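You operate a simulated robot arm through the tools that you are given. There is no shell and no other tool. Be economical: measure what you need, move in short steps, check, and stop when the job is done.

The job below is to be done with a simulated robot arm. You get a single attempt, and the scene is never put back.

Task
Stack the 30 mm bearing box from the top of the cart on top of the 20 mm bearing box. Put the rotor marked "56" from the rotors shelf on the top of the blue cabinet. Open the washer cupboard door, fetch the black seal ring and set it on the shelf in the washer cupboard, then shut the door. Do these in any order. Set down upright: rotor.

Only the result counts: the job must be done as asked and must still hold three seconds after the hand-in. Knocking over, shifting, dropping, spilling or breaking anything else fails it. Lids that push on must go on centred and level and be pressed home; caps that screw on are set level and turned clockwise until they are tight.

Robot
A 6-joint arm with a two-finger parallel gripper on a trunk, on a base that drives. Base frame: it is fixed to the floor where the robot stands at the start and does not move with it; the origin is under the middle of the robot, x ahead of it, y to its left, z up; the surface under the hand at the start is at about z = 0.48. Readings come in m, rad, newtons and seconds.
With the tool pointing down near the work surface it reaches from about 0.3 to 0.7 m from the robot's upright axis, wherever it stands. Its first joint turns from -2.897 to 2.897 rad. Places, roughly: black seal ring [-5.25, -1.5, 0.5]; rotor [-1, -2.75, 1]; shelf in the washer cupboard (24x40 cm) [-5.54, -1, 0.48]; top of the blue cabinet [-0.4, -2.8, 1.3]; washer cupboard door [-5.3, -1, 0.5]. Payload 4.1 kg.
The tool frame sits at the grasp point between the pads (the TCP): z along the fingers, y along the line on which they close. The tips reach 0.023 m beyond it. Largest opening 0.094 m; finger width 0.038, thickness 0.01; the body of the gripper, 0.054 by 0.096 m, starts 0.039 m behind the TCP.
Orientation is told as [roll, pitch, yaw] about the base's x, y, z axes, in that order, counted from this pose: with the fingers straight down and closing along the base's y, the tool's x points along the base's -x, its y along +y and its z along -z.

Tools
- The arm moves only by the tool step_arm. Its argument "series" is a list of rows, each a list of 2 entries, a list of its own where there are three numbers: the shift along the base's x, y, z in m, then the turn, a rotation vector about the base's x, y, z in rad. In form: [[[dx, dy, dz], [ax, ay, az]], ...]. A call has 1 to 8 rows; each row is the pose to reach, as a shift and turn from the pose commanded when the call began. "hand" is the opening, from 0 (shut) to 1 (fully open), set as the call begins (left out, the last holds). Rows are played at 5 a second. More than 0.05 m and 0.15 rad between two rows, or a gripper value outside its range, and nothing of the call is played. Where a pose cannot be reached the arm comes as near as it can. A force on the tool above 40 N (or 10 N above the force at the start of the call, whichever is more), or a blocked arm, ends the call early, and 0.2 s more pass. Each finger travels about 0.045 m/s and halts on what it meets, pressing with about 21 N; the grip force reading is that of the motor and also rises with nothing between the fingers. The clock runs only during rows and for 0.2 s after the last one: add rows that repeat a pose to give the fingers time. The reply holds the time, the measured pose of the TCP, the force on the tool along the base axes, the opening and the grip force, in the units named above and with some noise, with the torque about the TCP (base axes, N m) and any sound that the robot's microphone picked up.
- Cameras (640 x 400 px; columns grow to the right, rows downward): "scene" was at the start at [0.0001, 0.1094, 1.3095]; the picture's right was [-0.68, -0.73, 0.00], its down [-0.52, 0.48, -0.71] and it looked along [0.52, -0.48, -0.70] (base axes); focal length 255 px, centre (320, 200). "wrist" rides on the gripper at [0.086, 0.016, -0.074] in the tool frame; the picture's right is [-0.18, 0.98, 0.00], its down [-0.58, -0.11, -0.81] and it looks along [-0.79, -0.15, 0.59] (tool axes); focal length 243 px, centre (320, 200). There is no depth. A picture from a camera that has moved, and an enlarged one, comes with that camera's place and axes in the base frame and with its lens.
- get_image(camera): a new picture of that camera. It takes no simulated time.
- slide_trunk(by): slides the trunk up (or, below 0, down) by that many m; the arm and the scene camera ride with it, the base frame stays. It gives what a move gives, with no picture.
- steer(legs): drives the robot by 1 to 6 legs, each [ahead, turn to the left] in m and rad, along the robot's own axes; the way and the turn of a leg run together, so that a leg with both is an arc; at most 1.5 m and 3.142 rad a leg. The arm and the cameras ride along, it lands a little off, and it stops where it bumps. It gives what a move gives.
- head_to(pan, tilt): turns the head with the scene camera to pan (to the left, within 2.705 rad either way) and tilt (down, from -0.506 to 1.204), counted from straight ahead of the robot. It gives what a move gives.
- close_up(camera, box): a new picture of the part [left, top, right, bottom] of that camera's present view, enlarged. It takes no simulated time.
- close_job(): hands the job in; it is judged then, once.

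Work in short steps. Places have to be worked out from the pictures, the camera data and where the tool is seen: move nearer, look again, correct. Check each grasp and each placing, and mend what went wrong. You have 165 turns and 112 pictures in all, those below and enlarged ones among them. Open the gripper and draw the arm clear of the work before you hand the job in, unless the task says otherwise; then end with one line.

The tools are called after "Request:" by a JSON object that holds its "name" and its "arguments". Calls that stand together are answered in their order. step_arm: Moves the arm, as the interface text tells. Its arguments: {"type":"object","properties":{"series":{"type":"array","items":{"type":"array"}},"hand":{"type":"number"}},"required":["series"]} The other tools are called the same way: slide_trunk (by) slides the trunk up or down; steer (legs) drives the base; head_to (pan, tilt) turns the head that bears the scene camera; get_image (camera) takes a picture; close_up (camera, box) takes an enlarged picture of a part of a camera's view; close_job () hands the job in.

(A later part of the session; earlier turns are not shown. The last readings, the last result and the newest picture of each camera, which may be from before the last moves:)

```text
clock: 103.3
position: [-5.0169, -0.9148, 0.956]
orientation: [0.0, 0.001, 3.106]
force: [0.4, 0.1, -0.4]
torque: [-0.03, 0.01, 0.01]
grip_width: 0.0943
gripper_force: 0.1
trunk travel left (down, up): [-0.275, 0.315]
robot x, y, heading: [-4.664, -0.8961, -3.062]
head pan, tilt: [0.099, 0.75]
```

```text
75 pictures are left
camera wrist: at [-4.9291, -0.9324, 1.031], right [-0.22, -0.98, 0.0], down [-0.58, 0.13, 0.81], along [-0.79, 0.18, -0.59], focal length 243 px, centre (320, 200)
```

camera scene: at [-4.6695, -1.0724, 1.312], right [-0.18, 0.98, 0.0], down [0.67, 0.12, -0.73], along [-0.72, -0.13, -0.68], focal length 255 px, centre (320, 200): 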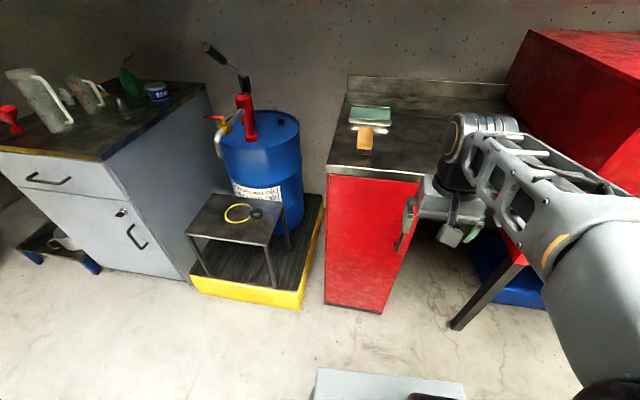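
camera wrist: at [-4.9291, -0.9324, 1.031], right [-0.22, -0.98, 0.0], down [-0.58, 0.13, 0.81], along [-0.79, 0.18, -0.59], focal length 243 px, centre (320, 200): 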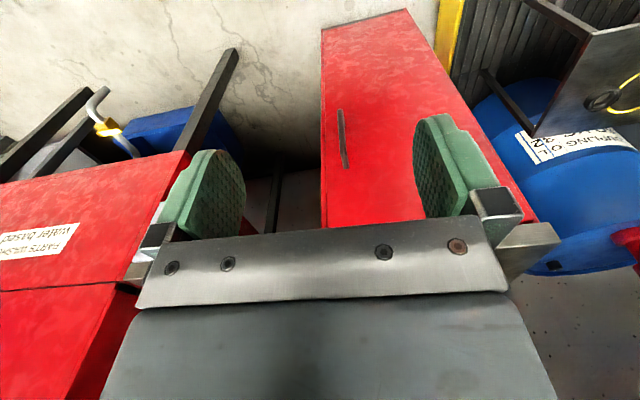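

The handle is a vertical bar at about y=-0.905, z 0.54–0.71 on a front plane at x≈-5.28; the hinge is on the -y side. I rotate the tool to horizontal pointing -x.

Request:
{"name": "step_arm", "arguments": {"series": [[[0, 0, -0.03], [0, 0, 0.035]], [[0, 0, -0.03], [0, 0, 0.035]]]}}

Request:
{"name": "step_arm", "arguments": {"series": [[[0, 0.0, -0.03], [0, 0.13, 0]], [[0, 0.0, -0.06], [0, 0.26, 0]], [[0, 0.0, -0.09], [0, 0.39, 0]], [[0, 0.0, -0.12], [0, 0.52, 0]], [[0, 0.0, -0.15], [0, 0.65, 0]], [[0, 0.0, -0.18], [0, 0.78, 0]], [[0, 0, -0.2], [0, 0.78, 0]]]}}

Request:
{"name": "get_image", "arguments": {"camera": "scene"}}

```text
clock: 103.9
position: [-5.0171, -0.9136, 0.9265]
orientation: [0.0, 0.002, 3.144]
force: [-0.4, -0.3, -0.1]
torque: [0.0, -0.01, 0.01]
grip_width: 0.0939
gripper_force: 0.2
trunk travel left (down, up): [-0.275, 0.315]
robot x, y, heading: [-4.6611, -0.8942, -3.066]
head pan, tilt: [0.099, 0.75]
```

```text
clock: 105.5
position: [-5.0794, -0.9144, 0.7877]
orientation: [-0.015, -0.696, 3.139]
force: [0.2, 0.6, 0.3]
torque: [-0.01, 0.01, 0.01]
grip_width: 0.094
gripper_force: 0.0
out of reach, approached as far as the arm can: row 4, 5, 6, 7
trunk travel left (down, up): [-0.275, 0.315]
robot x, y, heading: [-4.6609, -0.8969, -3.066]
head pan, tilt: [0.099, 0.75]
```

```text
74 pictures are left
camera scene: at [-4.6695, -1.0725, 1.312], right [-0.18, 0.98, 0.0], down [0.67, 0.12, -0.73], along [-0.72, -0.13, -0.68], focal length 255 px, centre (320, 200)
```

scene: 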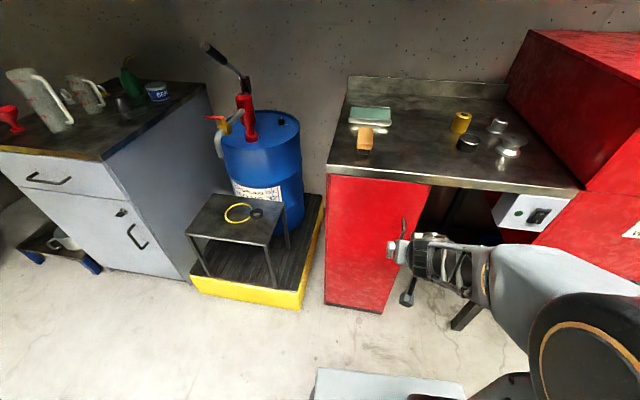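

The tool was too near the trunk for that tilt; I move outward toward the handle while completing the tilt.

Request:
{"name": "step_arm", "arguments": {"series": [[[-0.04, 0.0, -0.02], [0, 0.0, 0]], [[-0.08, 0.0, -0.04], [0, 0.1, 0]], [[-0.11, 0.0, -0.06], [0, 0.24, 0]], [[-0.12, 0.0, -0.08], [0, 0.38, 0]], [[-0.13, 0.0, -0.09], [0, 0.52, 0]], [[-0.13, 0.0, -0.09], [0, 0.66, 0]], [[-0.13, 0.0, -0.09], [0, 0.79, 0]], [[-0.13, 0, -0.09], [0, 0.79, 0]]]}}

Request:
{"name": "get_image", "arguments": {"camera": "wrist"}}

Request:
{"name": "get_image", "arguments": {"camera": "scene"}}

```text
clock: 106.9
position: [-5.2177, -0.9506, 0.7118]
orientation: [-0.144, -1.25, -3.059]
force: [1.0, 6.3, -2.0]
torque: [-0.1, 0.03, -0.06]
grip_width: 0.094
gripper_force: 0.1
out of reach, approached as far as the arm can: row 3, 4, 5, 6
trunk travel left (down, up): [-0.275, 0.315]
robot x, y, heading: [-4.6628, -0.8967, -3.07]
head pan, tilt: [0.099, 0.75]
stopped in row 6: the force on the tool passed its limit at 42 N (the readings are from after the stop); the commanded pose is now the measured one
```

```text
73 pictures are left
camera wrist: at [-5.1182, -0.9683, 0.6516], right [-0.11, -0.99, 0.13], down [0.59, 0.04, 0.81], along [-0.8, 0.17, 0.57], focal length 243 px, centre (320, 200)
```

wrist: 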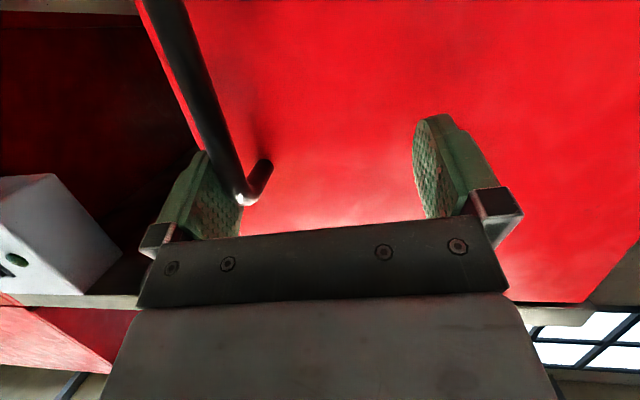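

```text
72 pictures are left
camera scene: at [-4.6703, -1.0717, 1.3121], right [-0.17, 0.99, 0.0], down [0.67, 0.12, -0.73], along [-0.72, -0.13, -0.68], focal length 255 px, centre (320, 200)
```

scene: 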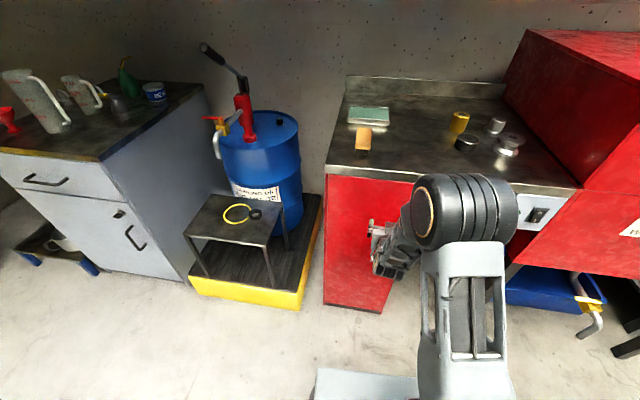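

The finger touched the handle's top side; the arm needs more room. I back the robot 0.1 m straight out, which also frees the tool.

Request:
{"name": "steer", "arguments": {"legs": [[-0.1, 0]]}}

Request:
{"name": "step_arm", "arguments": {"series": [[[0, 0.02, 0], [0, 0, 0]], [[0, 0.045, 0], [0, 0, 0]], [[0, 0.045, 0], [0, 0, 0]]]}}

Request:
{"name": "get_image", "arguments": {"camera": "wrist"}}

```text
clock: 108.0
position: [-5.1156, -0.9428, 0.7114]
orientation: [-0.144, -1.251, -3.058]
force: [-0.3, 0.0, -0.7]
torque: [-0.02, -0.01, 0.01]
grip_width: 0.0941
gripper_force: 0.2
trunk travel left (down, up): [-0.275, 0.315]
robot x, y, heading: [-4.5622, -0.89, -3.068]
head pan, tilt: [0.099, 0.75]
```

```text
clock: 108.8
position: [-5.1134, -0.9298, 0.7129]
orientation: [-0.163, -1.249, -3.058]
force: [0.7, -0.2, 0.9]
torque: [0.02, -0.02, -0.01]
grip_width: 0.0941
gripper_force: 0.0
out of reach, approached as far as the arm can: row 1, 2, 3
trunk travel left (down, up): [-0.275, 0.315]
robot x, y, heading: [-4.5573, -0.8839, -3.073]
head pan, tilt: [0.099, 0.75]
```

```text
71 pictures are left
camera wrist: at [-5.0145, -0.9494, 0.6527], right [-0.13, -0.98, 0.12], down [0.59, 0.03, 0.81], along [-0.8, 0.18, 0.57], focal length 243 px, centre (320, 200)
```

wrist: 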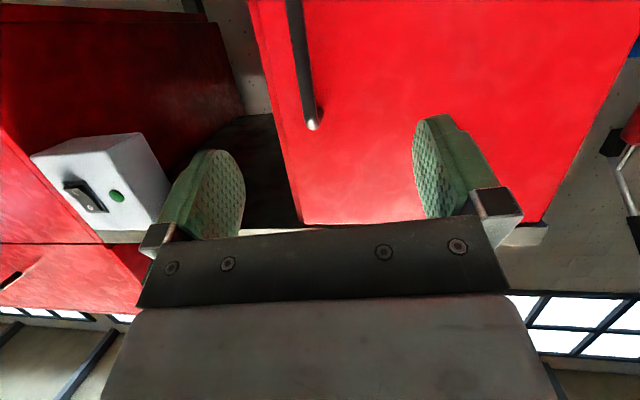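

Too close to the trunk still for a level tool; I back another 8 cm, then straighten the tool orientation.

Request:
{"name": "steer", "arguments": {"legs": [[-0.08, 0]]}}

Request:
{"name": "step_arm", "arguments": {"series": [[[-0.04, 0.01, -0.02], [0, 0, 0]], [[-0.06, 0.02, -0.04], [0, 0, 0]], [[-0.07, 0.03, -0.06], [0, 0, 0]], [[-0.07, 0.03, -0.07], [0, 0, 0]]]}}

```text
clock: 109.9
position: [-5.0327, -0.9228, 0.7124]
orientation: [-0.162, -1.247, -3.062]
force: [0.1, 0.7, -1.0]
torque: [-0.01, 0.02, 0.01]
grip_width: 0.0941
gripper_force: 0.1
trunk travel left (down, up): [-0.275, 0.315]
robot x, y, heading: [-4.4821, -0.8843, -3.073]
head pan, tilt: [0.099, 0.75]
```

```text
clock: 110.9
position: [-5.095, -0.9227, 0.6434]
orientation: [-0.155, -1.249, -3.089]
force: [-0.1, 0.1, -0.2]
torque: [-0.03, -0.01, -0.01]
grip_width: 0.0939
gripper_force: 0.0
out of reach, approached as far as the arm can: row 1, 2, 3, 4
trunk travel left (down, up): [-0.275, 0.315]
robot x, y, heading: [-4.4808, -0.8826, -3.076]
head pan, tilt: [0.099, 0.75]
```

The level tilt is apparently beyond the wrist's comfort; I try a straight 57° tilt instead, with no roll, to see whether it is reachable.

Request:
{"name": "step_arm", "arguments": {"series": [[[-0.0, 0.0, 0], [-0.03, -0.09, 0.026]], [[0, 0.0, 0], [-0.056, -0.17, 0.052]], [[0, 0.0, 0], [-0.084, -0.249, 0.078]], [[0, 0.0, 0], [-0.084, -0.249, 0.078]]]}}

Request:
{"name": "get_image", "arguments": {"camera": "wrist"}}

Request:
{"name": "get_image", "arguments": {"camera": "scene"}}

```text
clock: 111.9
position: [-5.1011, -0.9556, 0.6501]
orientation: [0.009, -0.997, 3.122]
force: [0.9, -0.2, -0.2]
torque: [0.01, -0.01, -0.02]
grip_width: 0.094
gripper_force: 0.1
out of reach, approached as far as the arm can: row 1, 2, 3, 4
trunk travel left (down, up): [-0.275, 0.315]
robot x, y, heading: [-4.4758, -0.8799, -3.075]
head pan, tilt: [0.099, 0.75]
```

```text
70 pictures are left
camera wrist: at [-4.9901, -0.9734, 0.618], right [-0.11, -0.98, 0.16], down [0.36, 0.11, 0.93], along [-0.93, 0.16, 0.34], focal length 243 px, centre (320, 200)
```

wrist: 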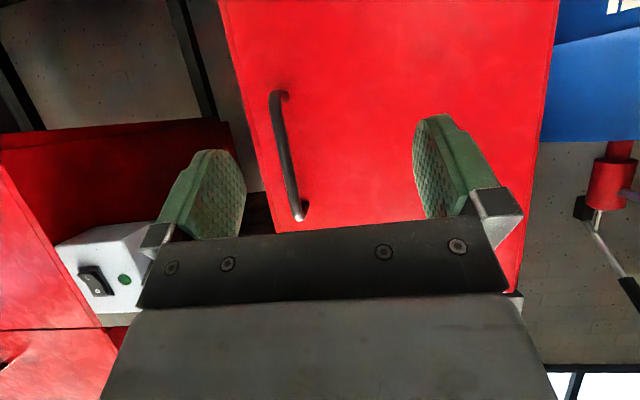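

```text
69 pictures are left
camera scene: at [-4.4892, -1.0592, 1.312], right [-0.17, 0.99, 0.0], down [0.67, 0.11, -0.73], along [-0.72, -0.12, -0.68], focal length 255 px, centre (320, 200)
```

scene: 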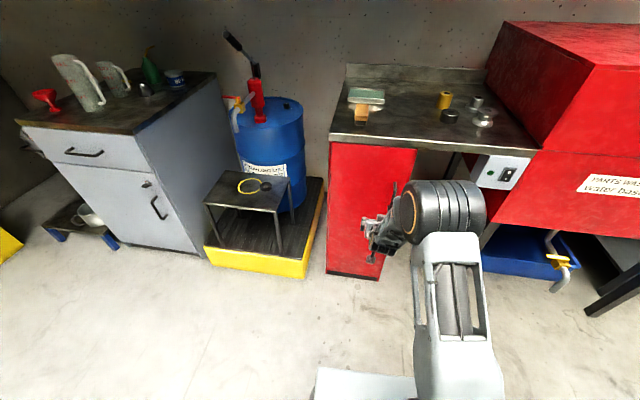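

Now tilt is good and the handle computes to y≈-0.905, z 0.60–0.73. I turn the base slightly right to bring the tool in line, then approach the bar.

Request:
{"name": "steer", "arguments": {"legs": [[0, -0.08]]}}

Request:
{"name": "step_arm", "arguments": {"series": [[[-0.03, 0, 0.005], [0, 0, 0]], [[-0.06, 0, 0.01], [0, 0, 0]], [[-0.075, 0, 0.015], [0, 0, 0]], [[-0.075, 0, 0.015], [0, 0, 0]]]}}

Request:
{"name": "get_image", "arguments": {"camera": "wrist"}}

```text
clock: 112.8
position: [-5.1052, -0.9053, 0.6498]
orientation: [0.01, -0.995, 3.041]
force: [0.0, 0.4, 1.3]
torque: [0.01, 0.0, 0.01]
grip_width: 0.0939
gripper_force: 0.1
trunk travel left (down, up): [-0.275, 0.315]
robot x, y, heading: [-4.4745, -0.8831, 3.133]
head pan, tilt: [0.099, 0.75]
```

```text
clock: 113.8
position: [-5.1782, -0.9031, 0.6651]
orientation: [0.006, -0.994, 3.04]
force: [-0.3, -0.1, 0.7]
torque: [0.02, 0.03, 0.02]
grip_width: 0.0937
gripper_force: 0.0
trunk travel left (down, up): [-0.275, 0.315]
robot x, y, heading: [-4.4747, -0.8819, 3.133]
head pan, tilt: [0.099, 0.75]
```

```text
68 pictures are left
camera wrist: at [-5.0694, -0.929, 0.6332], right [-0.19, -0.97, 0.16], down [0.37, 0.08, 0.93], along [-0.91, 0.24, 0.34], focal length 243 px, centre (320, 200)
```

wrist: 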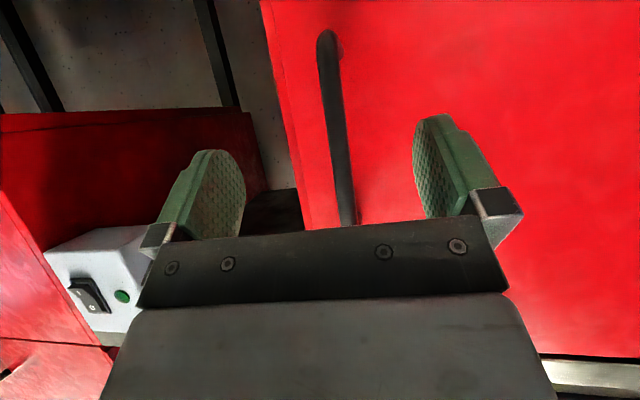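

The bar is between the fingers and the pose is reachable. I move in 5.5 cm and close.

Request:
{"name": "step_arm", "arguments": {"series": [[[-0.025, 0, 0], [0, 0, 0]], [[-0.045, 0, 0], [0, 0, 0]], [[-0.055, 0, 0], [0, 0, 0]], [[-0.055, 0, 0], [0, 0, 0]]]}}

Request:
{"name": "step_arm", "arguments": {"series": [[[0, 0, 0], [0, 0, 0]], [[0, 0, 0], [0, 0, 0]], [[0, 0, 0], [0, 0, 0]], [[0, 0, 0], [0, 0, 0]], [[0, 0, 0], [0, 0, 0]], [[0, 0, 0], [0, 0, 0]]], "hand": 0}}

Request:
{"name": "get_image", "arguments": {"camera": "wrist"}}

```text
clock: 114.5
position: [-5.2203, -0.9064, 0.6643]
orientation: [0.006, -0.988, 3.048]
force: [37.4, 2.5, 18.4]
torque: [-0.98, 0.73, 1.66]
grip_width: 0.0908
gripper_force: 0.1
trunk travel left (down, up): [-0.275, 0.315]
robot x, y, heading: [-4.4751, -0.8783, 3.134]
head pan, tilt: [0.099, 0.75]
stopped in row 3: the force on the tool passed its limit at 57 N (the readings are from after the stop); the commanded pose is now the measured one
```

```text
clock: 115.8
position: [-5.2234, -0.9074, 0.6603]
orientation: [0.001, -0.987, 3.052]
force: [0.2, -15.6, 1.1]
torque: [0.59, 0.53, -0.1]
grip_width: 0.0119
gripper_force: 44.9
trunk travel left (down, up): [-0.275, 0.315]
robot x, y, heading: [-4.481, -0.885, 3.126]
head pan, tilt: [0.099, 0.75]
```

```text
67 pictures are left
camera wrist: at [-5.1141, -0.9337, 0.6287], right [-0.19, -0.97, 0.15], down [0.36, 0.08, 0.93], along [-0.91, 0.23, 0.33], focal length 243 px, centre (320, 200)
```

wrist: 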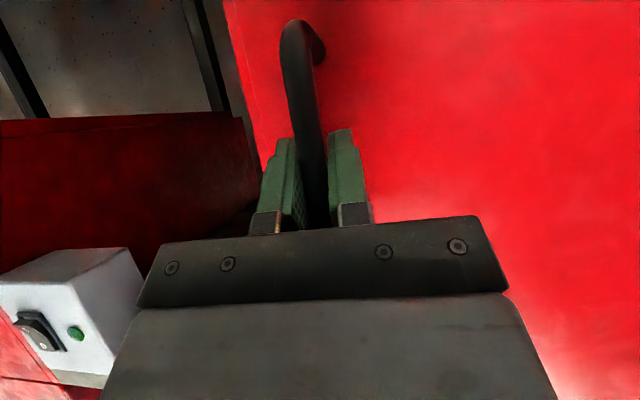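

Handle gripped (12 mm bar). I pull it along an arc about the hinge near (-5.26, -1.14), turning the tool with it.

Request:
{"name": "step_arm", "arguments": {"series": [[[0.017, -0.003, 0], [0, 0, -0.07]], [[0.035, -0.008, 0], [0, 0, -0.15]], [[0.052, -0.014, 0], [0, 0, -0.22]], [[0.068, -0.021, 0], [0, 0, -0.3]], [[0.068, -0.021, 0], [0, 0, -0.3]]]}}

Request:
{"name": "get_image", "arguments": {"camera": "scene"}}

```text
clock: 117.0
position: [-5.1571, -0.9298, 0.661]
orientation: [0.002, -0.984, 2.752]
force: [-5.7, -10.6, 6.0]
torque: [0.66, -0.78, -0.13]
grip_width: 0.0116
gripper_force: 44.6
trunk travel left (down, up): [-0.275, 0.315]
robot x, y, heading: [-4.4777, -0.8819, 3.131]
head pan, tilt: [0.099, 0.75]
```

```text
66 pictures are left
camera scene: at [-4.5029, -1.059, 1.312], right [-0.09, 1.0, 0.0], down [0.68, 0.06, -0.73], along [-0.73, -0.06, -0.68], focal length 255 px, centre (320, 200)
```

scene: 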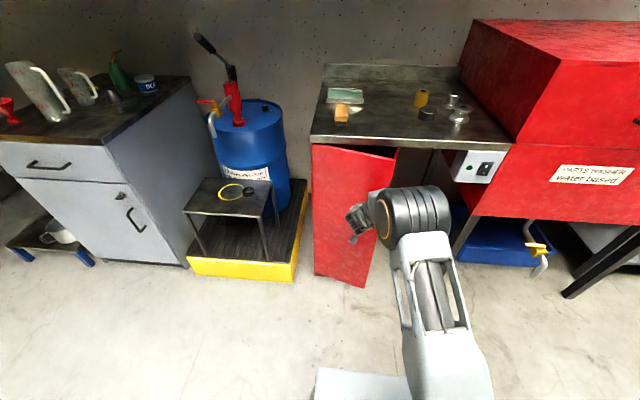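

The door swings nicely. I continue the arc.

Request:
{"name": "step_arm", "arguments": {"series": [[[0.016, -0.009, 0], [0, 0, -0.07]], [[0.031, -0.018, 0], [0, 0, -0.15]], [[0.045, -0.029, 0], [0, 0, -0.22]], [[0.059, -0.04, 0], [0, 0, -0.3]], [[0.071, -0.053, 0], [0, 0, -0.37]], [[0.083, -0.066, 0], [0, 0, -0.45]], [[0.093, -0.081, 0], [0, 0, -0.52]], [[0.103, -0.0955, 0], [0, 0, -0.6]]]}}

Request:
{"name": "get_image", "arguments": {"camera": "scene"}}

```text
clock: 118.8
position: [-5.0531, -1.0245, 0.6598]
orientation: [0.006, -0.986, 2.147]
force: [-15.2, -8.4, 23.5]
torque: [1.45, -0.6, -0.05]
grip_width: 0.0119
gripper_force: 44.7
trunk travel left (down, up): [-0.275, 0.315]
robot x, y, heading: [-4.4777, -0.8796, 3.129]
head pan, tilt: [0.099, 0.75]
```

```text
65 pictures are left
camera scene: at [-4.5025, -1.0586, 1.3121], right [-0.09, 1.0, 0.0], down [0.68, 0.06, -0.73], along [-0.73, -0.06, -0.68], focal length 255 px, centre (320, 200)
```

scene: 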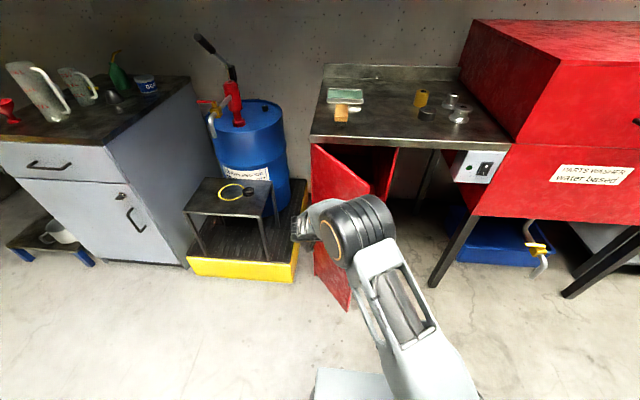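

Nearly 50° open; I continue to about 85–90°, easing slightly inward.

Request:
{"name": "step_arm", "arguments": {"series": [[[0.006, -0.016, 0], [0, 0, -0.07]], [[0.011, -0.033, 0], [0, 0, -0.15]], [[0.016, -0.05, 0], [0, 0, -0.22]], [[0.019, -0.067, 0], [0, 0, -0.3]], [[0.022, -0.084, 0], [0, 0, -0.37]], [[0.024, -0.101, 0], [0, 0, -0.45]], [[0.024, -0.118, 0], [0, 0, -0.52]], [[0.024, -0.135, 0], [0, 0, -0.6]]]}}

Request:
{"name": "get_image", "arguments": {"camera": "scene"}}

```text
clock: 119.6
position: [-5.0338, -1.0668, 0.6598]
orientation: [-0.006, -0.991, 1.946]
force: [17.0, 5.2, 15.8]
torque: [-0.58, 0.27, 0.35]
grip_width: 0.0119
gripper_force: 45.7
trunk travel left (down, up): [-0.275, 0.315]
robot x, y, heading: [-4.4773, -0.8824, 3.133]
head pan, tilt: [0.099, 0.75]
stopped in row 3: the force on the tool passed its limit at 42 N (the readings are from after the stop); the commanded pose is now the measured one
```

```text
64 pictures are left
camera scene: at [-4.4997, -1.0572, 1.312], right [-0.09, 1.0, 0.0], down [0.68, 0.06, -0.73], along [-0.73, -0.07, -0.68], focal length 255 px, centre (320, 200)
```

scene: 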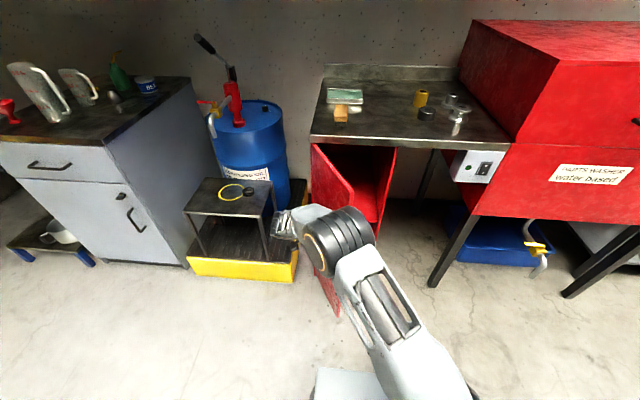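

Refitting the path gives hinge (-5.272, -1.160) and radius 0.257; I had steered inward wrongly. I continue on the corrected arc.

Request:
{"name": "step_arm", "arguments": {"series": [[[0.005, -0.0125, 0], [0, 0, -0.052]], [[0.0094, -0.0249, 0], [0, 0, -0.104]], [[0.0124, -0.0375, 0], [0, 0, -0.154]], [[0.0151, -0.05, 0], [0, 0, -0.204]], [[0.0168, -0.0628, 0], [0, 0, -0.254]], [[0.0182, -0.0755, 0], [0, 0, -0.304]], [[0.0185, -0.088, 0], [0, 0, -0.354]], [[0.0187, -0.1012, 0], [0, 0, -0.404]]]}}

Request:
{"name": "get_image", "arguments": {"camera": "scene"}}

```text
clock: 121.5
position: [-5.0195, -1.1626, 0.6591]
orientation: [0.006, -0.986, 1.547]
force: [-8.5, 1.2, 0.1]
torque: [-0.11, -1.07, 0.06]
grip_width: 0.0119
gripper_force: 44.8
out of reach, approached as far as the arm can: row 8
trunk travel left (down, up): [-0.275, 0.315]
robot x, y, heading: [-4.4799, -0.8831, 3.125]
head pan, tilt: [0.099, 0.75]
stopped in row 8: the force on the tool passed its limit at 40 N (the readings are from after the stop); the commanded pose is now the measured one
```

```text
63 pictures are left
camera scene: at [-4.5043, -1.0581, 1.3116], right [-0.08, 1.0, 0.0], down [0.68, 0.06, -0.73], along [-0.73, -0.06, -0.68], focal length 255 px, centre (320, 200)
```

scene: 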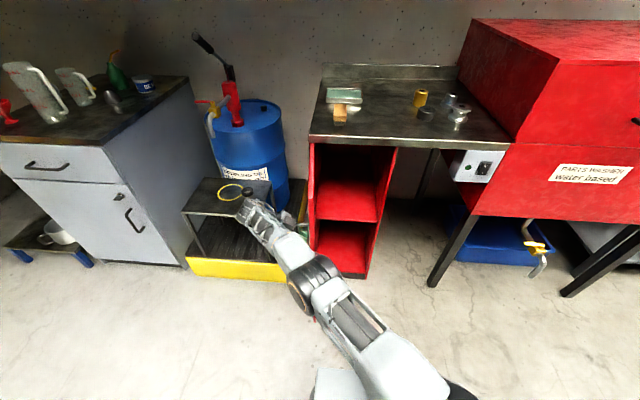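

Door is open about 80°, and the shelf is exposed. I release the handle and withdraw back and up.

Request:
{"name": "step_arm", "arguments": {"series": [[[0, 0, 0], [0, 0, 0]], [[0, 0, 0], [0, 0, 0]], [[0, 0, 0], [0, 0, 0]], [[0, 0, 0], [0, 0, 0]], [[0, 0, 0], [0, 0, 0]]], "hand": 1}}

Request:
{"name": "step_arm", "arguments": {"series": [[[0, -0.02, 0.02], [0, 0, 0]], [[0, -0.04, 0.05], [0, 0, 0]], [[0, -0.06, 0.09], [0, 0, 0]], [[0, -0.07, 0.13], [0, 0, 0]], [[0, -0.07, 0.18], [0, 0, 0]], [[0, -0.07, 0.22], [0, 0, 0]], [[0.0, -0.07, 0.26], [0, 0, 0]]]}}

Request:
{"name": "get_image", "arguments": {"camera": "scene"}}

```text
clock: 122.7
position: [-5.0182, -1.1624, 0.6598]
orientation: [0.005, -0.984, 1.544]
force: [0.2, -0.5, 0.2]
torque: [0.01, -0.02, -0.03]
grip_width: 0.0938
gripper_force: 0.1
trunk travel left (down, up): [-0.275, 0.315]
robot x, y, heading: [-4.4816, -0.8838, 3.125]
head pan, tilt: [0.099, 0.75]
```

```text
clock: 124.3
position: [-4.9747, -1.1464, 0.8723]
orientation: [0.015, -0.979, 1.546]
force: [0.2, -0.3, 0.0]
torque: [-0.01, -0.01, -0.01]
grip_width: 0.0938
gripper_force: 0.1
out of reach, approached as far as the arm can: row 1, 2, 3, 4, 5, 6, 7
trunk travel left (down, up): [-0.275, 0.315]
robot x, y, heading: [-4.4775, -0.8858, 3.127]
head pan, tilt: [0.099, 0.75]
```

```text
62 pictures are left
camera scene: at [-4.5031, -1.058, 1.312], right [-0.09, 1.0, 0.0], down [0.68, 0.06, -0.73], along [-0.73, -0.06, -0.68], focal length 255 px, centre (320, 200)
```

scene: 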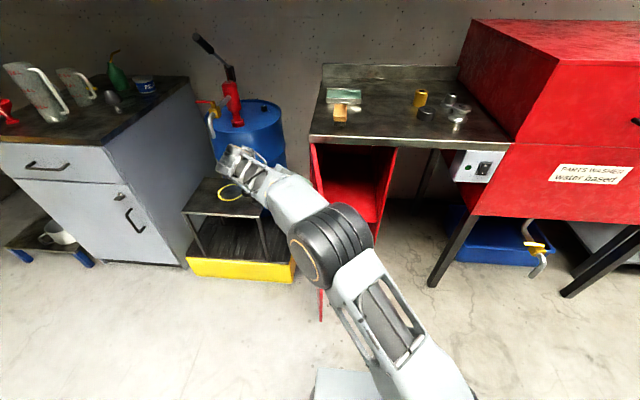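

The door stays put. I bring the tool back to vertical, then yaw it back to face -x.

Request:
{"name": "step_arm", "arguments": {"series": [[[0.0, 0.0, 0], [-0.14, 0, 0]], [[0.0, 0.0, 0.02], [-0.28, 0, 0]], [[0.0, 0.02, 0.04], [-0.42, 0, 0]], [[0.0, 0.04, 0.05], [-0.56, 0, 0]], [[0.0, 0.06, 0.06], [-0.7, 0, 0]], [[0.0, 0.08, 0.07], [-0.84, 0, 0]], [[0.0, 0.1, 0.07], [-0.979, 0, 0]], [[0.0, 0.1, 0.07], [-0.979, 0, 0]]]}}

Request:
{"name": "step_arm", "arguments": {"series": [[[0.0, 0.02, 0], [0, 0, 0.14]], [[0.0, 0.04, 0], [0, 0, 0.28]], [[0.0, 0.05, 0], [0, 0, 0.42]], [[0.0, 0.06, 0], [0, 0, 0.56]], [[0.0, 0.07, 0], [0, 0, 0.7]], [[0.0, 0.08, 0], [0, 0, 0.84]], [[0, 0.08, 0], [0, 0, 0.98]], [[0, 0.08, 0], [0, 0, 1.12]]]}}

```text
clock: 126.1
position: [-4.9718, -1.0443, 0.9346]
orientation: [-0.016, -0.004, 1.557]
force: [0.8, -0.1, 0.4]
torque: [-0.03, 0.0, -0.02]
grip_width: 0.0941
gripper_force: 0.0
trunk travel left (down, up): [-0.275, 0.315]
robot x, y, heading: [-4.4799, -0.8824, 3.128]
head pan, tilt: [0.099, 0.75]
```

```text
clock: 127.9
position: [-4.9739, -0.9658, 0.9325]
orientation: [-0.014, -0.006, 2.68]
force: [-0.4, -0.1, -0.6]
torque: [-0.02, 0.03, -0.01]
grip_width: 0.094
gripper_force: 0.0
trunk travel left (down, up): [-0.275, 0.315]
robot x, y, heading: [-4.4793, -0.8801, 3.129]
head pan, tilt: [0.099, 0.75]
```

I raise the arm, move forward a little from the trolley, turn, and drive over to the stand, keeping clear of the open door's tip (~x -4.985).

Request:
{"name": "step_arm", "arguments": {"series": [[[0.03, 0.03, 0.03], [0, 0, 0.14]], [[0.06, 0.05, 0.05], [0, 0, 0.28]], [[0.08, 0.07, 0.06], [0, 0, 0.42]], [[0.09, 0.07, 0.06], [0, 0, 0.46]]]}}

Request:
{"name": "steer", "arguments": {"legs": [[0.12, 0], [0, 1.584], [0.66, 0], [0, -1.571], [0.08, 0]]}}

Request:
{"name": "get_image", "arguments": {"camera": "scene"}}

Request:
{"name": "get_image", "arguments": {"camera": "wrist"}}

```text
refused: row 1 steps farther than a row can; nothing moved
```

```text
clock: 140.7
position: [-5.1731, -1.6179, 0.9318]
orientation: [-0.016, -0.006, 2.681]
force: [-0.7, 0.6, -0.5]
torque: [0.01, 0.03, -0.01]
grip_width: 0.094
gripper_force: 0.1
trunk travel left (down, up): [-0.275, 0.315]
robot x, y, heading: [-4.6795, -1.5338, 3.131]
head pan, tilt: [0.099, 0.75]
```

```text
61 pictures are left
camera scene: at [-4.7034, -1.7087, 1.312], right [-0.09, 1.0, 0.0], down [0.68, 0.06, -0.73], along [-0.73, -0.06, -0.68], focal length 255 px, centre (320, 200)
```

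scene: 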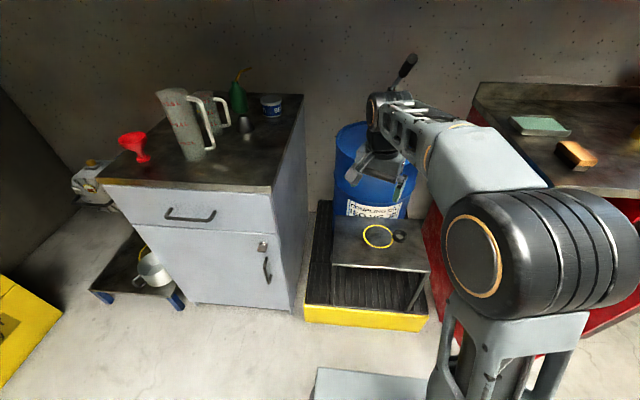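

```text
60 pictures are left
camera wrist: at [-5.1018, -1.6715, 1.0058], right [-0.6, -0.8, -0.01], down [-0.47, 0.34, 0.81], along [-0.64, 0.5, -0.58], focal length 243 px, centre (320, 200)
```

wrist: 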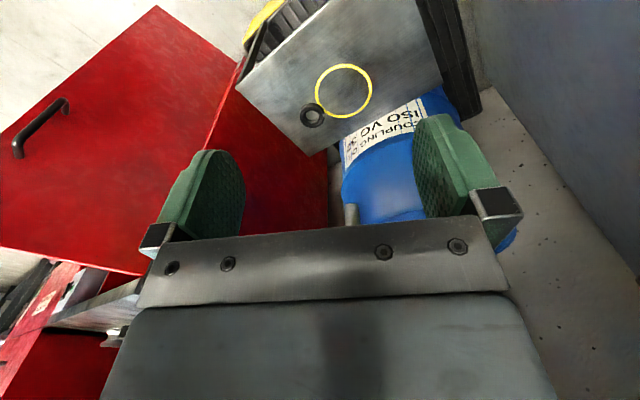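

Triangulating from three views puts the ring at about (-5.335, -1.461, top ≈0.56), touching the yellow ring on its -y side. So I'll close the fingers along x. I nudge the base forward and yaw the tool.

Request:
{"name": "steer", "arguments": {"legs": [[0.07, 0]]}}

Request:
{"name": "step_arm", "arguments": {"series": [[[-0.01, 0.02, 0], [0, 0, -0.14]], [[-0.02, 0.04, 0], [0, 0, -0.28]], [[-0.03, 0.06, 0], [0, 0, -0.42]], [[-0.04, 0.08, 0], [0, 0, -0.56]], [[-0.05, 0.1, 0], [0, 0, -0.7]], [[-0.06, 0.12, 0], [0, 0, -0.84]], [[-0.07, 0.14, 0], [0, 0, -0.98]], [[-0.08, 0.15, 0], [0, 0, -1.11]]]}}

Request:
{"name": "get_image", "arguments": {"camera": "wrist"}}

```text
clock: 141.7
position: [-5.2447, -1.6168, 0.9322]
orientation: [-0.016, -0.004, 2.678]
force: [0.2, 0.3, -0.1]
torque: [0.04, 0.03, -0.01]
grip_width: 0.0938
gripper_force: 0.2
trunk travel left (down, up): [-0.275, 0.315]
robot x, y, heading: [-4.7491, -1.536, 3.129]
head pan, tilt: [0.099, 0.75]
```

```text
clock: 143.5
position: [-5.3232, -1.4658, 0.9313]
orientation: [-0.014, -0.006, 1.566]
force: [1.0, -0.2, -0.1]
torque: [-0.03, 0.02, 0.05]
grip_width: 0.0941
gripper_force: 0.1
trunk travel left (down, up): [-0.275, 0.315]
robot x, y, heading: [-4.7522, -1.5288, 3.13]
head pan, tilt: [0.099, 0.75]
```

```text
59 pictures are left
camera wrist: at [-5.3397, -1.553, 1.0056], right [-0.98, 0.19, -0.01], down [0.1, 0.58, 0.81], along [0.16, 0.8, -0.58], focal length 243 px, centre (320, 200)
```

wrist: 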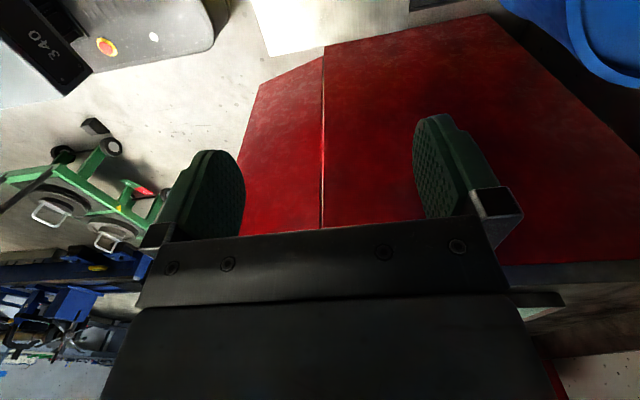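

The ring lies below this camera's view; I tilt 30° toward +y, lower to z≈0.70 and inspect with the scene camera.

Request:
{"name": "step_arm", "arguments": {"series": [[[0, 0, -0.03], [0.13, 0, 0]], [[0, 0, -0.06], [0.26, 0, 0]], [[0, 0, -0.1], [0.39, 0, 0]], [[0, 0, -0.14], [0.52, 0, 0]], [[0, 0, -0.18], [0.52, 0, 0]], [[-0.005, 0, -0.22], [0.52, 0, 0]], [[-0.01, 0, -0.25], [0.52, 0, 0]], [[-0.01, 0, -0.25], [0.52, 0, 0]]]}}

Request:
{"name": "get_image", "arguments": {"camera": "scene"}}

```text
clock: 144.5
position: [-5.3257, -1.466, 0.8232]
orientation: [0.0, -0.457, 1.557]
force: [12.0, -0.2, 7.1]
torque: [-0.53, 0.87, 0.88]
grip_width: 0.0941
gripper_force: 0.0
trunk travel left (down, up): [-0.275, 0.315]
robot x, y, heading: [-4.7496, -1.5305, 3.125]
head pan, tilt: [0.099, 0.75]
stopped in row 4: the force on the tool passed its limit at 58 N (the readings are from after the stop); the commanded pose is now the measured one
```

```text
58 pictures are left
camera scene: at [-4.7724, -1.7078, 1.3122], right [-0.09, 1.0, 0.0], down [0.68, 0.06, -0.73], along [-0.73, -0.06, -0.68], focal length 255 px, centre (320, 200)
```

scene: 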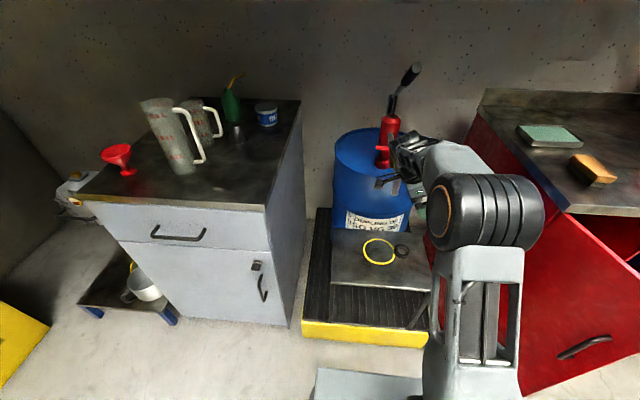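

The camera side of the gripper met the pump spout (about (-5.374,-1.54,0.87)). I back up and out, return to vertical, and will flip the tool 180° so it leans away from the spout.

Request:
{"name": "step_arm", "arguments": {"series": [[[0.02, 0.0, 0.01], [0, 0, 0]], [[0.05, 0.02, 0.04], [0, 0, 0]], [[0.08, 0.03, 0.08], [-0.1, 0, 0]], [[0.1, 0.04, 0.12], [-0.24, 0, 0]], [[0.1, 0.05, 0.15], [-0.38, 0, 0]], [[0.1, 0.05, 0.17], [-0.457, 0, 0]], [[0.1, 0.05, 0.17], [-0.457, 0, 0]]]}}

Request:
{"name": "get_image", "arguments": {"camera": "scene"}}

```text
refused: row 3 steps farther than a row can; nothing moved
```

```text
57 pictures are left
camera scene: at [-4.7724, -1.7078, 1.3122], right [-0.09, 1.0, 0.0], down [0.68, 0.06, -0.73], along [-0.73, -0.06, -0.68], focal length 255 px, centre (320, 200)
```

scene: 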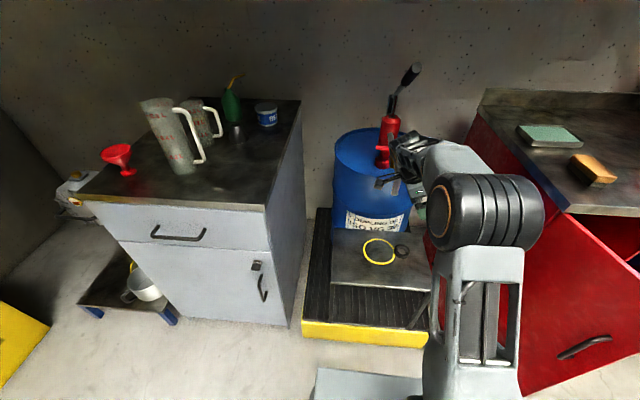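

Row steps were too large; I split them.

Request:
{"name": "step_arm", "arguments": {"series": [[[0.02, 0.0, 0.01], [0, 0, 0]], [[0.04, 0.01, 0.04], [0, 0, 0]], [[0.06, 0.02, 0.07], [-0.1, 0, 0]], [[0.08, 0.03, 0.1], [-0.24, 0, 0]], [[0.1, 0.04, 0.13], [-0.38, 0, 0]], [[0.1, 0.05, 0.16], [-0.457, 0, 0]], [[0.1, 0.05, 0.16], [-0.457, 0, 0]]]}}

Request:
{"name": "get_image", "arguments": {"camera": "scene"}}

```text
clock: 146.1
position: [-5.2239, -1.4133, 0.9824]
orientation: [-0.005, 0.004, 1.56]
force: [-0.1, -0.6, 0.4]
torque: [-0.01, -0.01, -0.01]
grip_width: 0.0942
gripper_force: 0.1
trunk travel left (down, up): [-0.275, 0.315]
robot x, y, heading: [-4.7522, -1.5316, 3.136]
head pan, tilt: [0.099, 0.75]
```

```text
56 pictures are left
camera scene: at [-4.7743, -1.7077, 1.3121], right [-0.09, 1.0, 0.0], down [0.68, 0.06, -0.73], along [-0.73, -0.06, -0.68], focal length 255 px, centre (320, 200)
```

scene: 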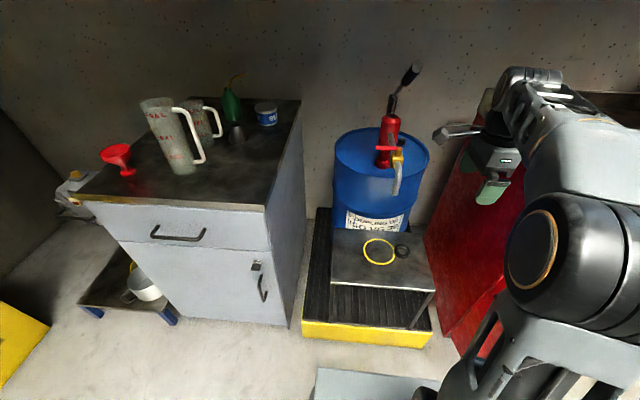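

Clear view: pump and stand undisturbed. I rotate the tool through neutral to the opposite yaw.

Request:
{"name": "step_arm", "arguments": {"series": [[[0, 0, 0], [0, 0, 0.148]], [[0, 0, 0], [0, 0, 0.296]], [[0, 0, 0], [0, 0, 0.444]], [[0, 0, 0], [0, 0, 0.592]], [[0, 0, 0], [0, 0, 0.74]], [[0, 0, 0], [0, 0, 0.888]], [[0, 0, 0], [0, 0, 1.036]], [[0, 0, 0], [0, 0, 1.184]]]}}

Request:
{"name": "step_arm", "arguments": {"series": [[[0, 0, 0], [0, 0, 0.148]], [[0, 0, 0], [0, 0, 0.296]], [[0, 0, 0], [0, 0, 0.444]], [[0, 0, 0], [0, 0, 0.592]], [[0, 0, 0], [0, 0, 0.74]], [[0, 0, 0], [0, 0, 0.888]], [[0, 0, 0], [0, 0, 1.036]], [[0, 0, 0], [0, 0, 1.184]]]}}

Request:
{"name": "step_arm", "arguments": {"series": [[[0, 0, 0], [0, 0, 0.14]], [[0, 0, 0], [0, 0, 0.28]], [[0, 0, 0], [0, 0, 0.42]], [[0, 0, 0], [0, 0, 0.56]], [[0, 0, 0], [0, 0, 0.7]], [[0, 0, 0], [0, 0, 0.783]], [[0, 0, 0], [0, 0, 0.783]]], "hand": 0.87}}

```text
clock: 147.9
position: [-5.2255, -1.4162, 0.9819]
orientation: [-0.008, -0.001, 2.744]
force: [-0.1, 0.8, 0.3]
torque: [0.01, -0.01, 0.02]
grip_width: 0.0941
gripper_force: 0.1
trunk travel left (down, up): [-0.275, 0.315]
robot x, y, heading: [-4.7512, -1.5341, 3.129]
head pan, tilt: [0.099, 0.75]
```

```text
clock: 149.7
position: [-5.2265, -1.4154, 0.9832]
orientation: [-0.007, -0.001, -2.351]
force: [0.2, 0.3, -0.4]
torque: [0.03, 0.02, 0.03]
grip_width: 0.0942
gripper_force: 0.0
trunk travel left (down, up): [-0.275, 0.315]
robot x, y, heading: [-4.7488, -1.5307, 3.131]
head pan, tilt: [0.099, 0.75]
```

```text
clock: 151.3
position: [-5.2266, -1.4144, 0.982]
orientation: [-0.007, -0.001, -1.573]
force: [0.5, 1.0, 0.9]
torque: [0.03, 0.0, -0.01]
grip_width: 0.0816
gripper_force: 0.1
trunk travel left (down, up): [-0.275, 0.315]
robot x, y, heading: [-4.7479, -1.5321, 3.132]
head pan, tilt: [0.099, 0.75]
```

Now I tilt 30° (leaning to +y, pointing -y) and move above the ring at z≈0.70.

Request:
{"name": "step_arm", "arguments": {"series": [[[-0.02, 0, -0.03], [-0.13, 0, 0]], [[-0.045, 0, -0.07], [-0.26, 0, 0]], [[-0.07, 0, -0.11], [-0.39, 0, 0]], [[-0.09, -0.005, -0.15], [-0.52, 0, 0]], [[-0.11, -0.01, -0.19], [-0.52, 0, 0]], [[-0.11, -0.02, -0.23], [-0.52, 0, 0]], [[-0.11, -0.03, -0.27], [-0.52, 0, 0]], [[-0.11, -0.03, -0.27], [-0.52, 0, 0]]]}}

Request:
{"name": "get_image", "arguments": {"camera": "wrist"}}

Request:
{"name": "close_up", "arguments": {"camera": "scene", "box": [300, 150, 540, 300]}}

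```text
clock: 153.1
position: [-5.3385, -1.4464, 0.7107]
orientation: [-0.006, -0.519, -1.572]
force: [-0.3, -0.4, -0.9]
torque: [-0.03, 0.0, 0.01]
grip_width: 0.0818
gripper_force: 0.1
trunk travel left (down, up): [-0.275, 0.315]
robot x, y, heading: [-4.7436, -1.5304, 3.132]
head pan, tilt: [0.099, 0.75]
```

```text
55 pictures are left
camera wrist: at [-5.3199, -1.3339, 0.7315], right [0.98, -0.16, 0.09], down [-0.1, -0.1, 0.99], along [-0.15, -0.98, -0.12], focal length 243 px, centre (320, 200)
```

wrist: 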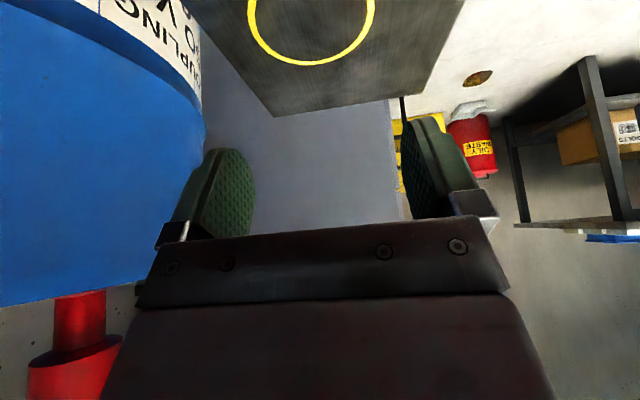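

```text
2.67 times, centred on (420, 225) of scene
camera zoom: at [-4.7745, -1.7078, 1.312], right [-0.09, 1.0, 0.0], down [0.68, 0.06, -0.73], along [-0.73, -0.06, -0.68], focal length 681 px, centre (53, 133)
```

zoom: 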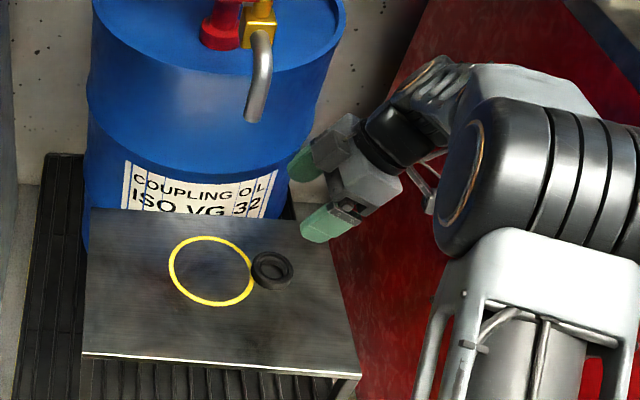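

I centre at the ring's (x,y) and descend to z≈0.61, then check.

Request:
{"name": "step_arm", "arguments": {"series": [[[0.0, -0.006, -0.03], [0, 0, 0]], [[0.001, -0.012, -0.06], [0, 0, 0]], [[0.001, -0.012, -0.1], [0, 0, 0]], [[0.001, -0.012, -0.1], [0, 0, 0]]]}}

Request:
{"name": "close_up", "arguments": {"camera": "scene", "box": [340, 180, 500, 280]}}

Request:
{"name": "get_image", "arguments": {"camera": "wrist"}}

```text
clock: 154.1
position: [-5.336, -1.4582, 0.6109]
orientation: [-0.006, -0.52, -1.574]
force: [-0.5, 0.0, 1.3]
torque: [0.03, -0.03, -0.02]
grip_width: 0.0822
gripper_force: 0.1
trunk travel left (down, up): [-0.275, 0.315]
robot x, y, heading: [-4.7504, -1.5331, 3.133]
head pan, tilt: [0.099, 0.75]
```

```text
4.00 times, centred on (420, 230) of scene
camera zoom: at [-4.7745, -1.7077, 1.3121], right [-0.09, 1.0, 0.0], down [0.68, 0.06, -0.73], along [-0.73, -0.06, -0.68], focal length 1022 px, centre (-80, 80)
```

zoom: 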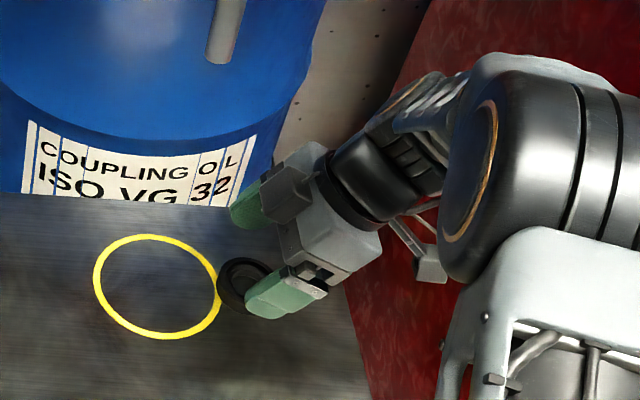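

```text
52 pictures are left
camera wrist: at [-5.3182, -1.3471, 0.6323], right [0.98, -0.16, 0.09], down [-0.1, -0.1, 0.99], along [-0.15, -0.98, -0.12], focal length 243 px, centre (320, 200)
```

wrist: 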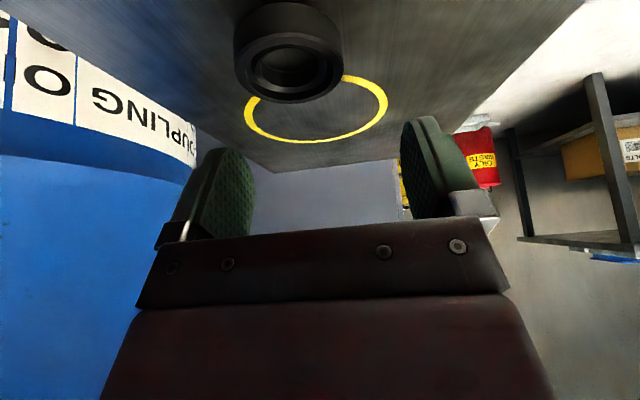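

The wrist view gives the ring top at (-5.342,-1.455,0.558), surface ≈0.535. I correct x, descend to z≈0.568, and close.

Request:
{"name": "step_arm", "arguments": {"series": [[[-0.006, 0.002, -0.015], [0, 0, 0]], [[-0.006, 0.002, -0.03], [0, 0, 0]], [[-0.006, 0.002, -0.038], [0, 0, 0]], [[-0.006, 0.002, -0.042], [0, 0, 0]], [[-0.006, 0.002, -0.042], [0, 0, 0]]]}}

Request:
{"name": "get_image", "arguments": {"camera": "wrist"}}

```text
clock: 155.3
position: [-5.3411, -1.4558, 0.5698]
orientation: [-0.008, -0.52, -1.571]
force: [0.4, -1.6, 8.9]
torque: [-0.01, -0.41, -0.09]
grip_width: 0.0816
gripper_force: 0.1
trunk travel left (down, up): [-0.275, 0.315]
robot x, y, heading: [-4.7525, -1.532, 3.128]
head pan, tilt: [0.099, 0.75]
```

```text
51 pictures are left
camera wrist: at [-5.3225, -1.3437, 0.5909], right [0.98, -0.16, 0.09], down [-0.1, -0.1, 0.99], along [-0.15, -0.98, -0.12], focal length 243 px, centre (320, 200)
```

wrist: 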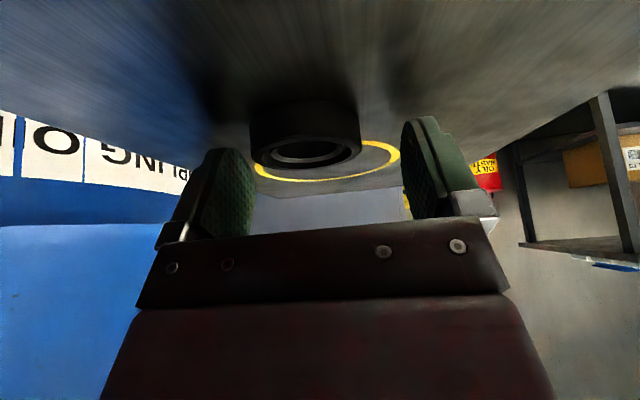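

Touching the surface lightly and the ring is between the fingers. I raise 1.5 mm and close.

Request:
{"name": "step_arm", "arguments": {"series": [[[-0.003, 0, 0.0015], [0, 0, 0]], [[-0.003, 0, 0.0015], [0, 0, 0]], [[-0.003, 0, 0.0015], [0, 0, 0]], [[-0.003, 0, 0.0015], [0, 0, 0]], [[-0.003, 0, 0.0015], [0, 0, 0]]], "hand": 0}}

Request:
{"name": "step_arm", "arguments": {"series": [[[0, 0, 0.02], [0, 0, 0]], [[0, 0.01, 0.05], [0, 0, 0]], [[0, 0.02, 0.09], [0, 0, 0]], [[0, 0.02, 0.09], [0, 0, 0]]]}}

Request:
{"name": "get_image", "arguments": {"camera": "wrist"}}

Request:
{"name": "close_up", "arguments": {"camera": "scene", "box": [340, 180, 500, 280]}}

```text
clock: 156.5
position: [-5.3432, -1.4548, 0.57]
orientation: [-0.005, -0.52, -1.572]
force: [0.6, -0.3, 0.5]
torque: [-0.03, -0.01, 0.0]
grip_width: 0.0524
gripper_force: 20.8
trunk travel left (down, up): [-0.275, 0.315]
robot x, y, heading: [-4.7524, -1.5336, 3.13]
head pan, tilt: [0.099, 0.75]
```

```text
clock: 157.5
position: [-5.3447, -1.4373, 0.6621]
orientation: [-0.006, -0.519, -1.572]
force: [0.6, 0.0, -0.9]
torque: [-0.06, 0.03, -0.01]
grip_width: 0.0524
gripper_force: 21.2
trunk travel left (down, up): [-0.275, 0.315]
robot x, y, heading: [-4.7471, -1.5303, 3.129]
head pan, tilt: [0.099, 0.75]
```

```text
50 pictures are left
camera wrist: at [-5.3262, -1.325, 0.6841], right [0.98, -0.16, 0.09], down [-0.1, -0.1, 0.99], along [-0.15, -0.98, -0.12], focal length 243 px, centre (320, 200)
```

wrist: 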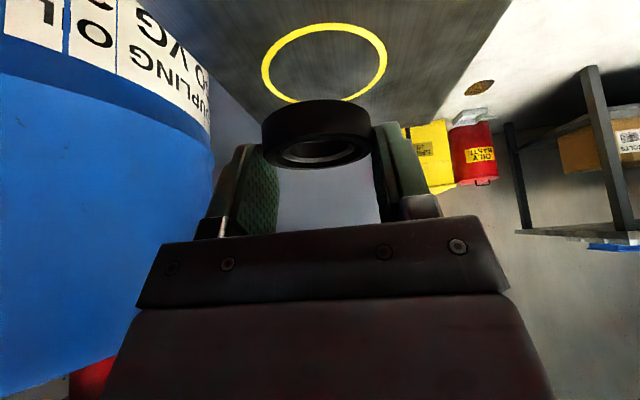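

```text
4.00 times, centred on (420, 230) of scene
camera zoom: at [-4.7743, -1.7078, 1.312], right [-0.09, 1.0, 0.0], down [0.68, 0.06, -0.73], along [-0.73, -0.06, -0.68], focal length 1022 px, centre (-80, 80)
```

zoom: 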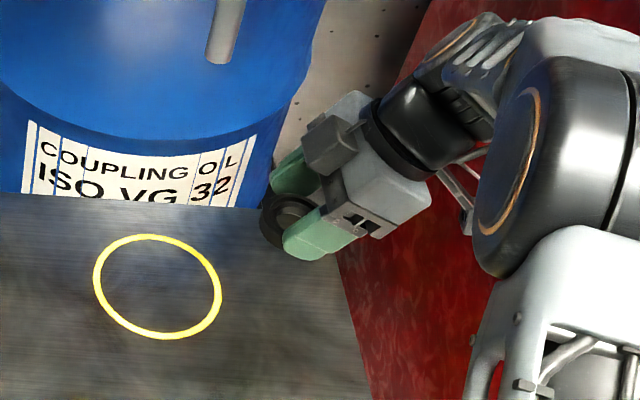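

The ring is held and the yellow ring is unmoved. I lift and retract clear of the pump.

Request:
{"name": "step_arm", "arguments": {"series": [[[0.02, 0.01, 0.04], [0, 0, 0]], [[0.045, 0.02, 0.08], [0, 0, 0]], [[0.07, 0.02, 0.12], [0, 0, 0]], [[0.095, 0.02, 0.16], [0, 0, 0]], [[0.12, 0.02, 0.2], [0, 0, 0]], [[0.145, 0.02, 0.24], [0, 0, 0]], [[0.17, 0.02, 0.28], [0, 0, 0]], [[0.2, 0.02, 0.31], [0, 0, 0]]]}}

Request:
{"name": "step_arm", "arguments": {"series": [[[0, 0, 0], [0, 0, -0.148]], [[0, 0, 0], [0, 0, -0.296]], [[0, 0, 0], [0, 0, -0.444]], [[0, 0, 0], [0, 0, -0.592]], [[0, 0, 0], [0, 0, -0.74]], [[0, 0, 0], [0, 0, -0.888]], [[0, 0, 0], [0, 0, -1.036]], [[0, 0, 0], [0, 0, -1.184]]]}}

Request:
{"name": "step_arm", "arguments": {"series": [[[0, 0, 0], [0, 0, -0.13]], [[0, 0, 0], [0, 0, -0.26]], [[0, 0, 0], [0, 0, -0.387]], [[0, 0, 0], [0, 0, -0.387]]]}}

```text
clock: 159.3
position: [-5.142, -1.416, 0.9698]
orientation: [-0.005, -0.519, -1.571]
force: [-1.6, -0.5, -0.6]
torque: [0.03, 0.0, 0.01]
grip_width: 0.0524
gripper_force: 21.0
trunk travel left (down, up): [-0.275, 0.315]
robot x, y, heading: [-4.751, -1.5302, 3.129]
head pan, tilt: [0.099, 0.75]
```

```text
clock: 161.1
position: [-5.144, -1.416, 0.972]
orientation: [-0.005, -0.52, -2.759]
force: [-0.1, -0.2, -0.3]
torque: [-0.01, 0.0, 0.03]
grip_width: 0.0522
gripper_force: 21.0
trunk travel left (down, up): [-0.275, 0.315]
robot x, y, heading: [-4.7477, -1.5305, 3.126]
head pan, tilt: [0.099, 0.75]
```

```text
clock: 162.1
position: [-5.1447, -1.4166, 0.9709]
orientation: [-0.005, -0.52, 3.139]
force: [0.0, 0.3, 0.1]
torque: [0.01, 0.03, -0.03]
grip_width: 0.0523
gripper_force: 20.8
trunk travel left (down, up): [-0.275, 0.315]
robot x, y, heading: [-4.7507, -1.5322, 3.132]
head pan, tilt: [0.099, 0.75]
```

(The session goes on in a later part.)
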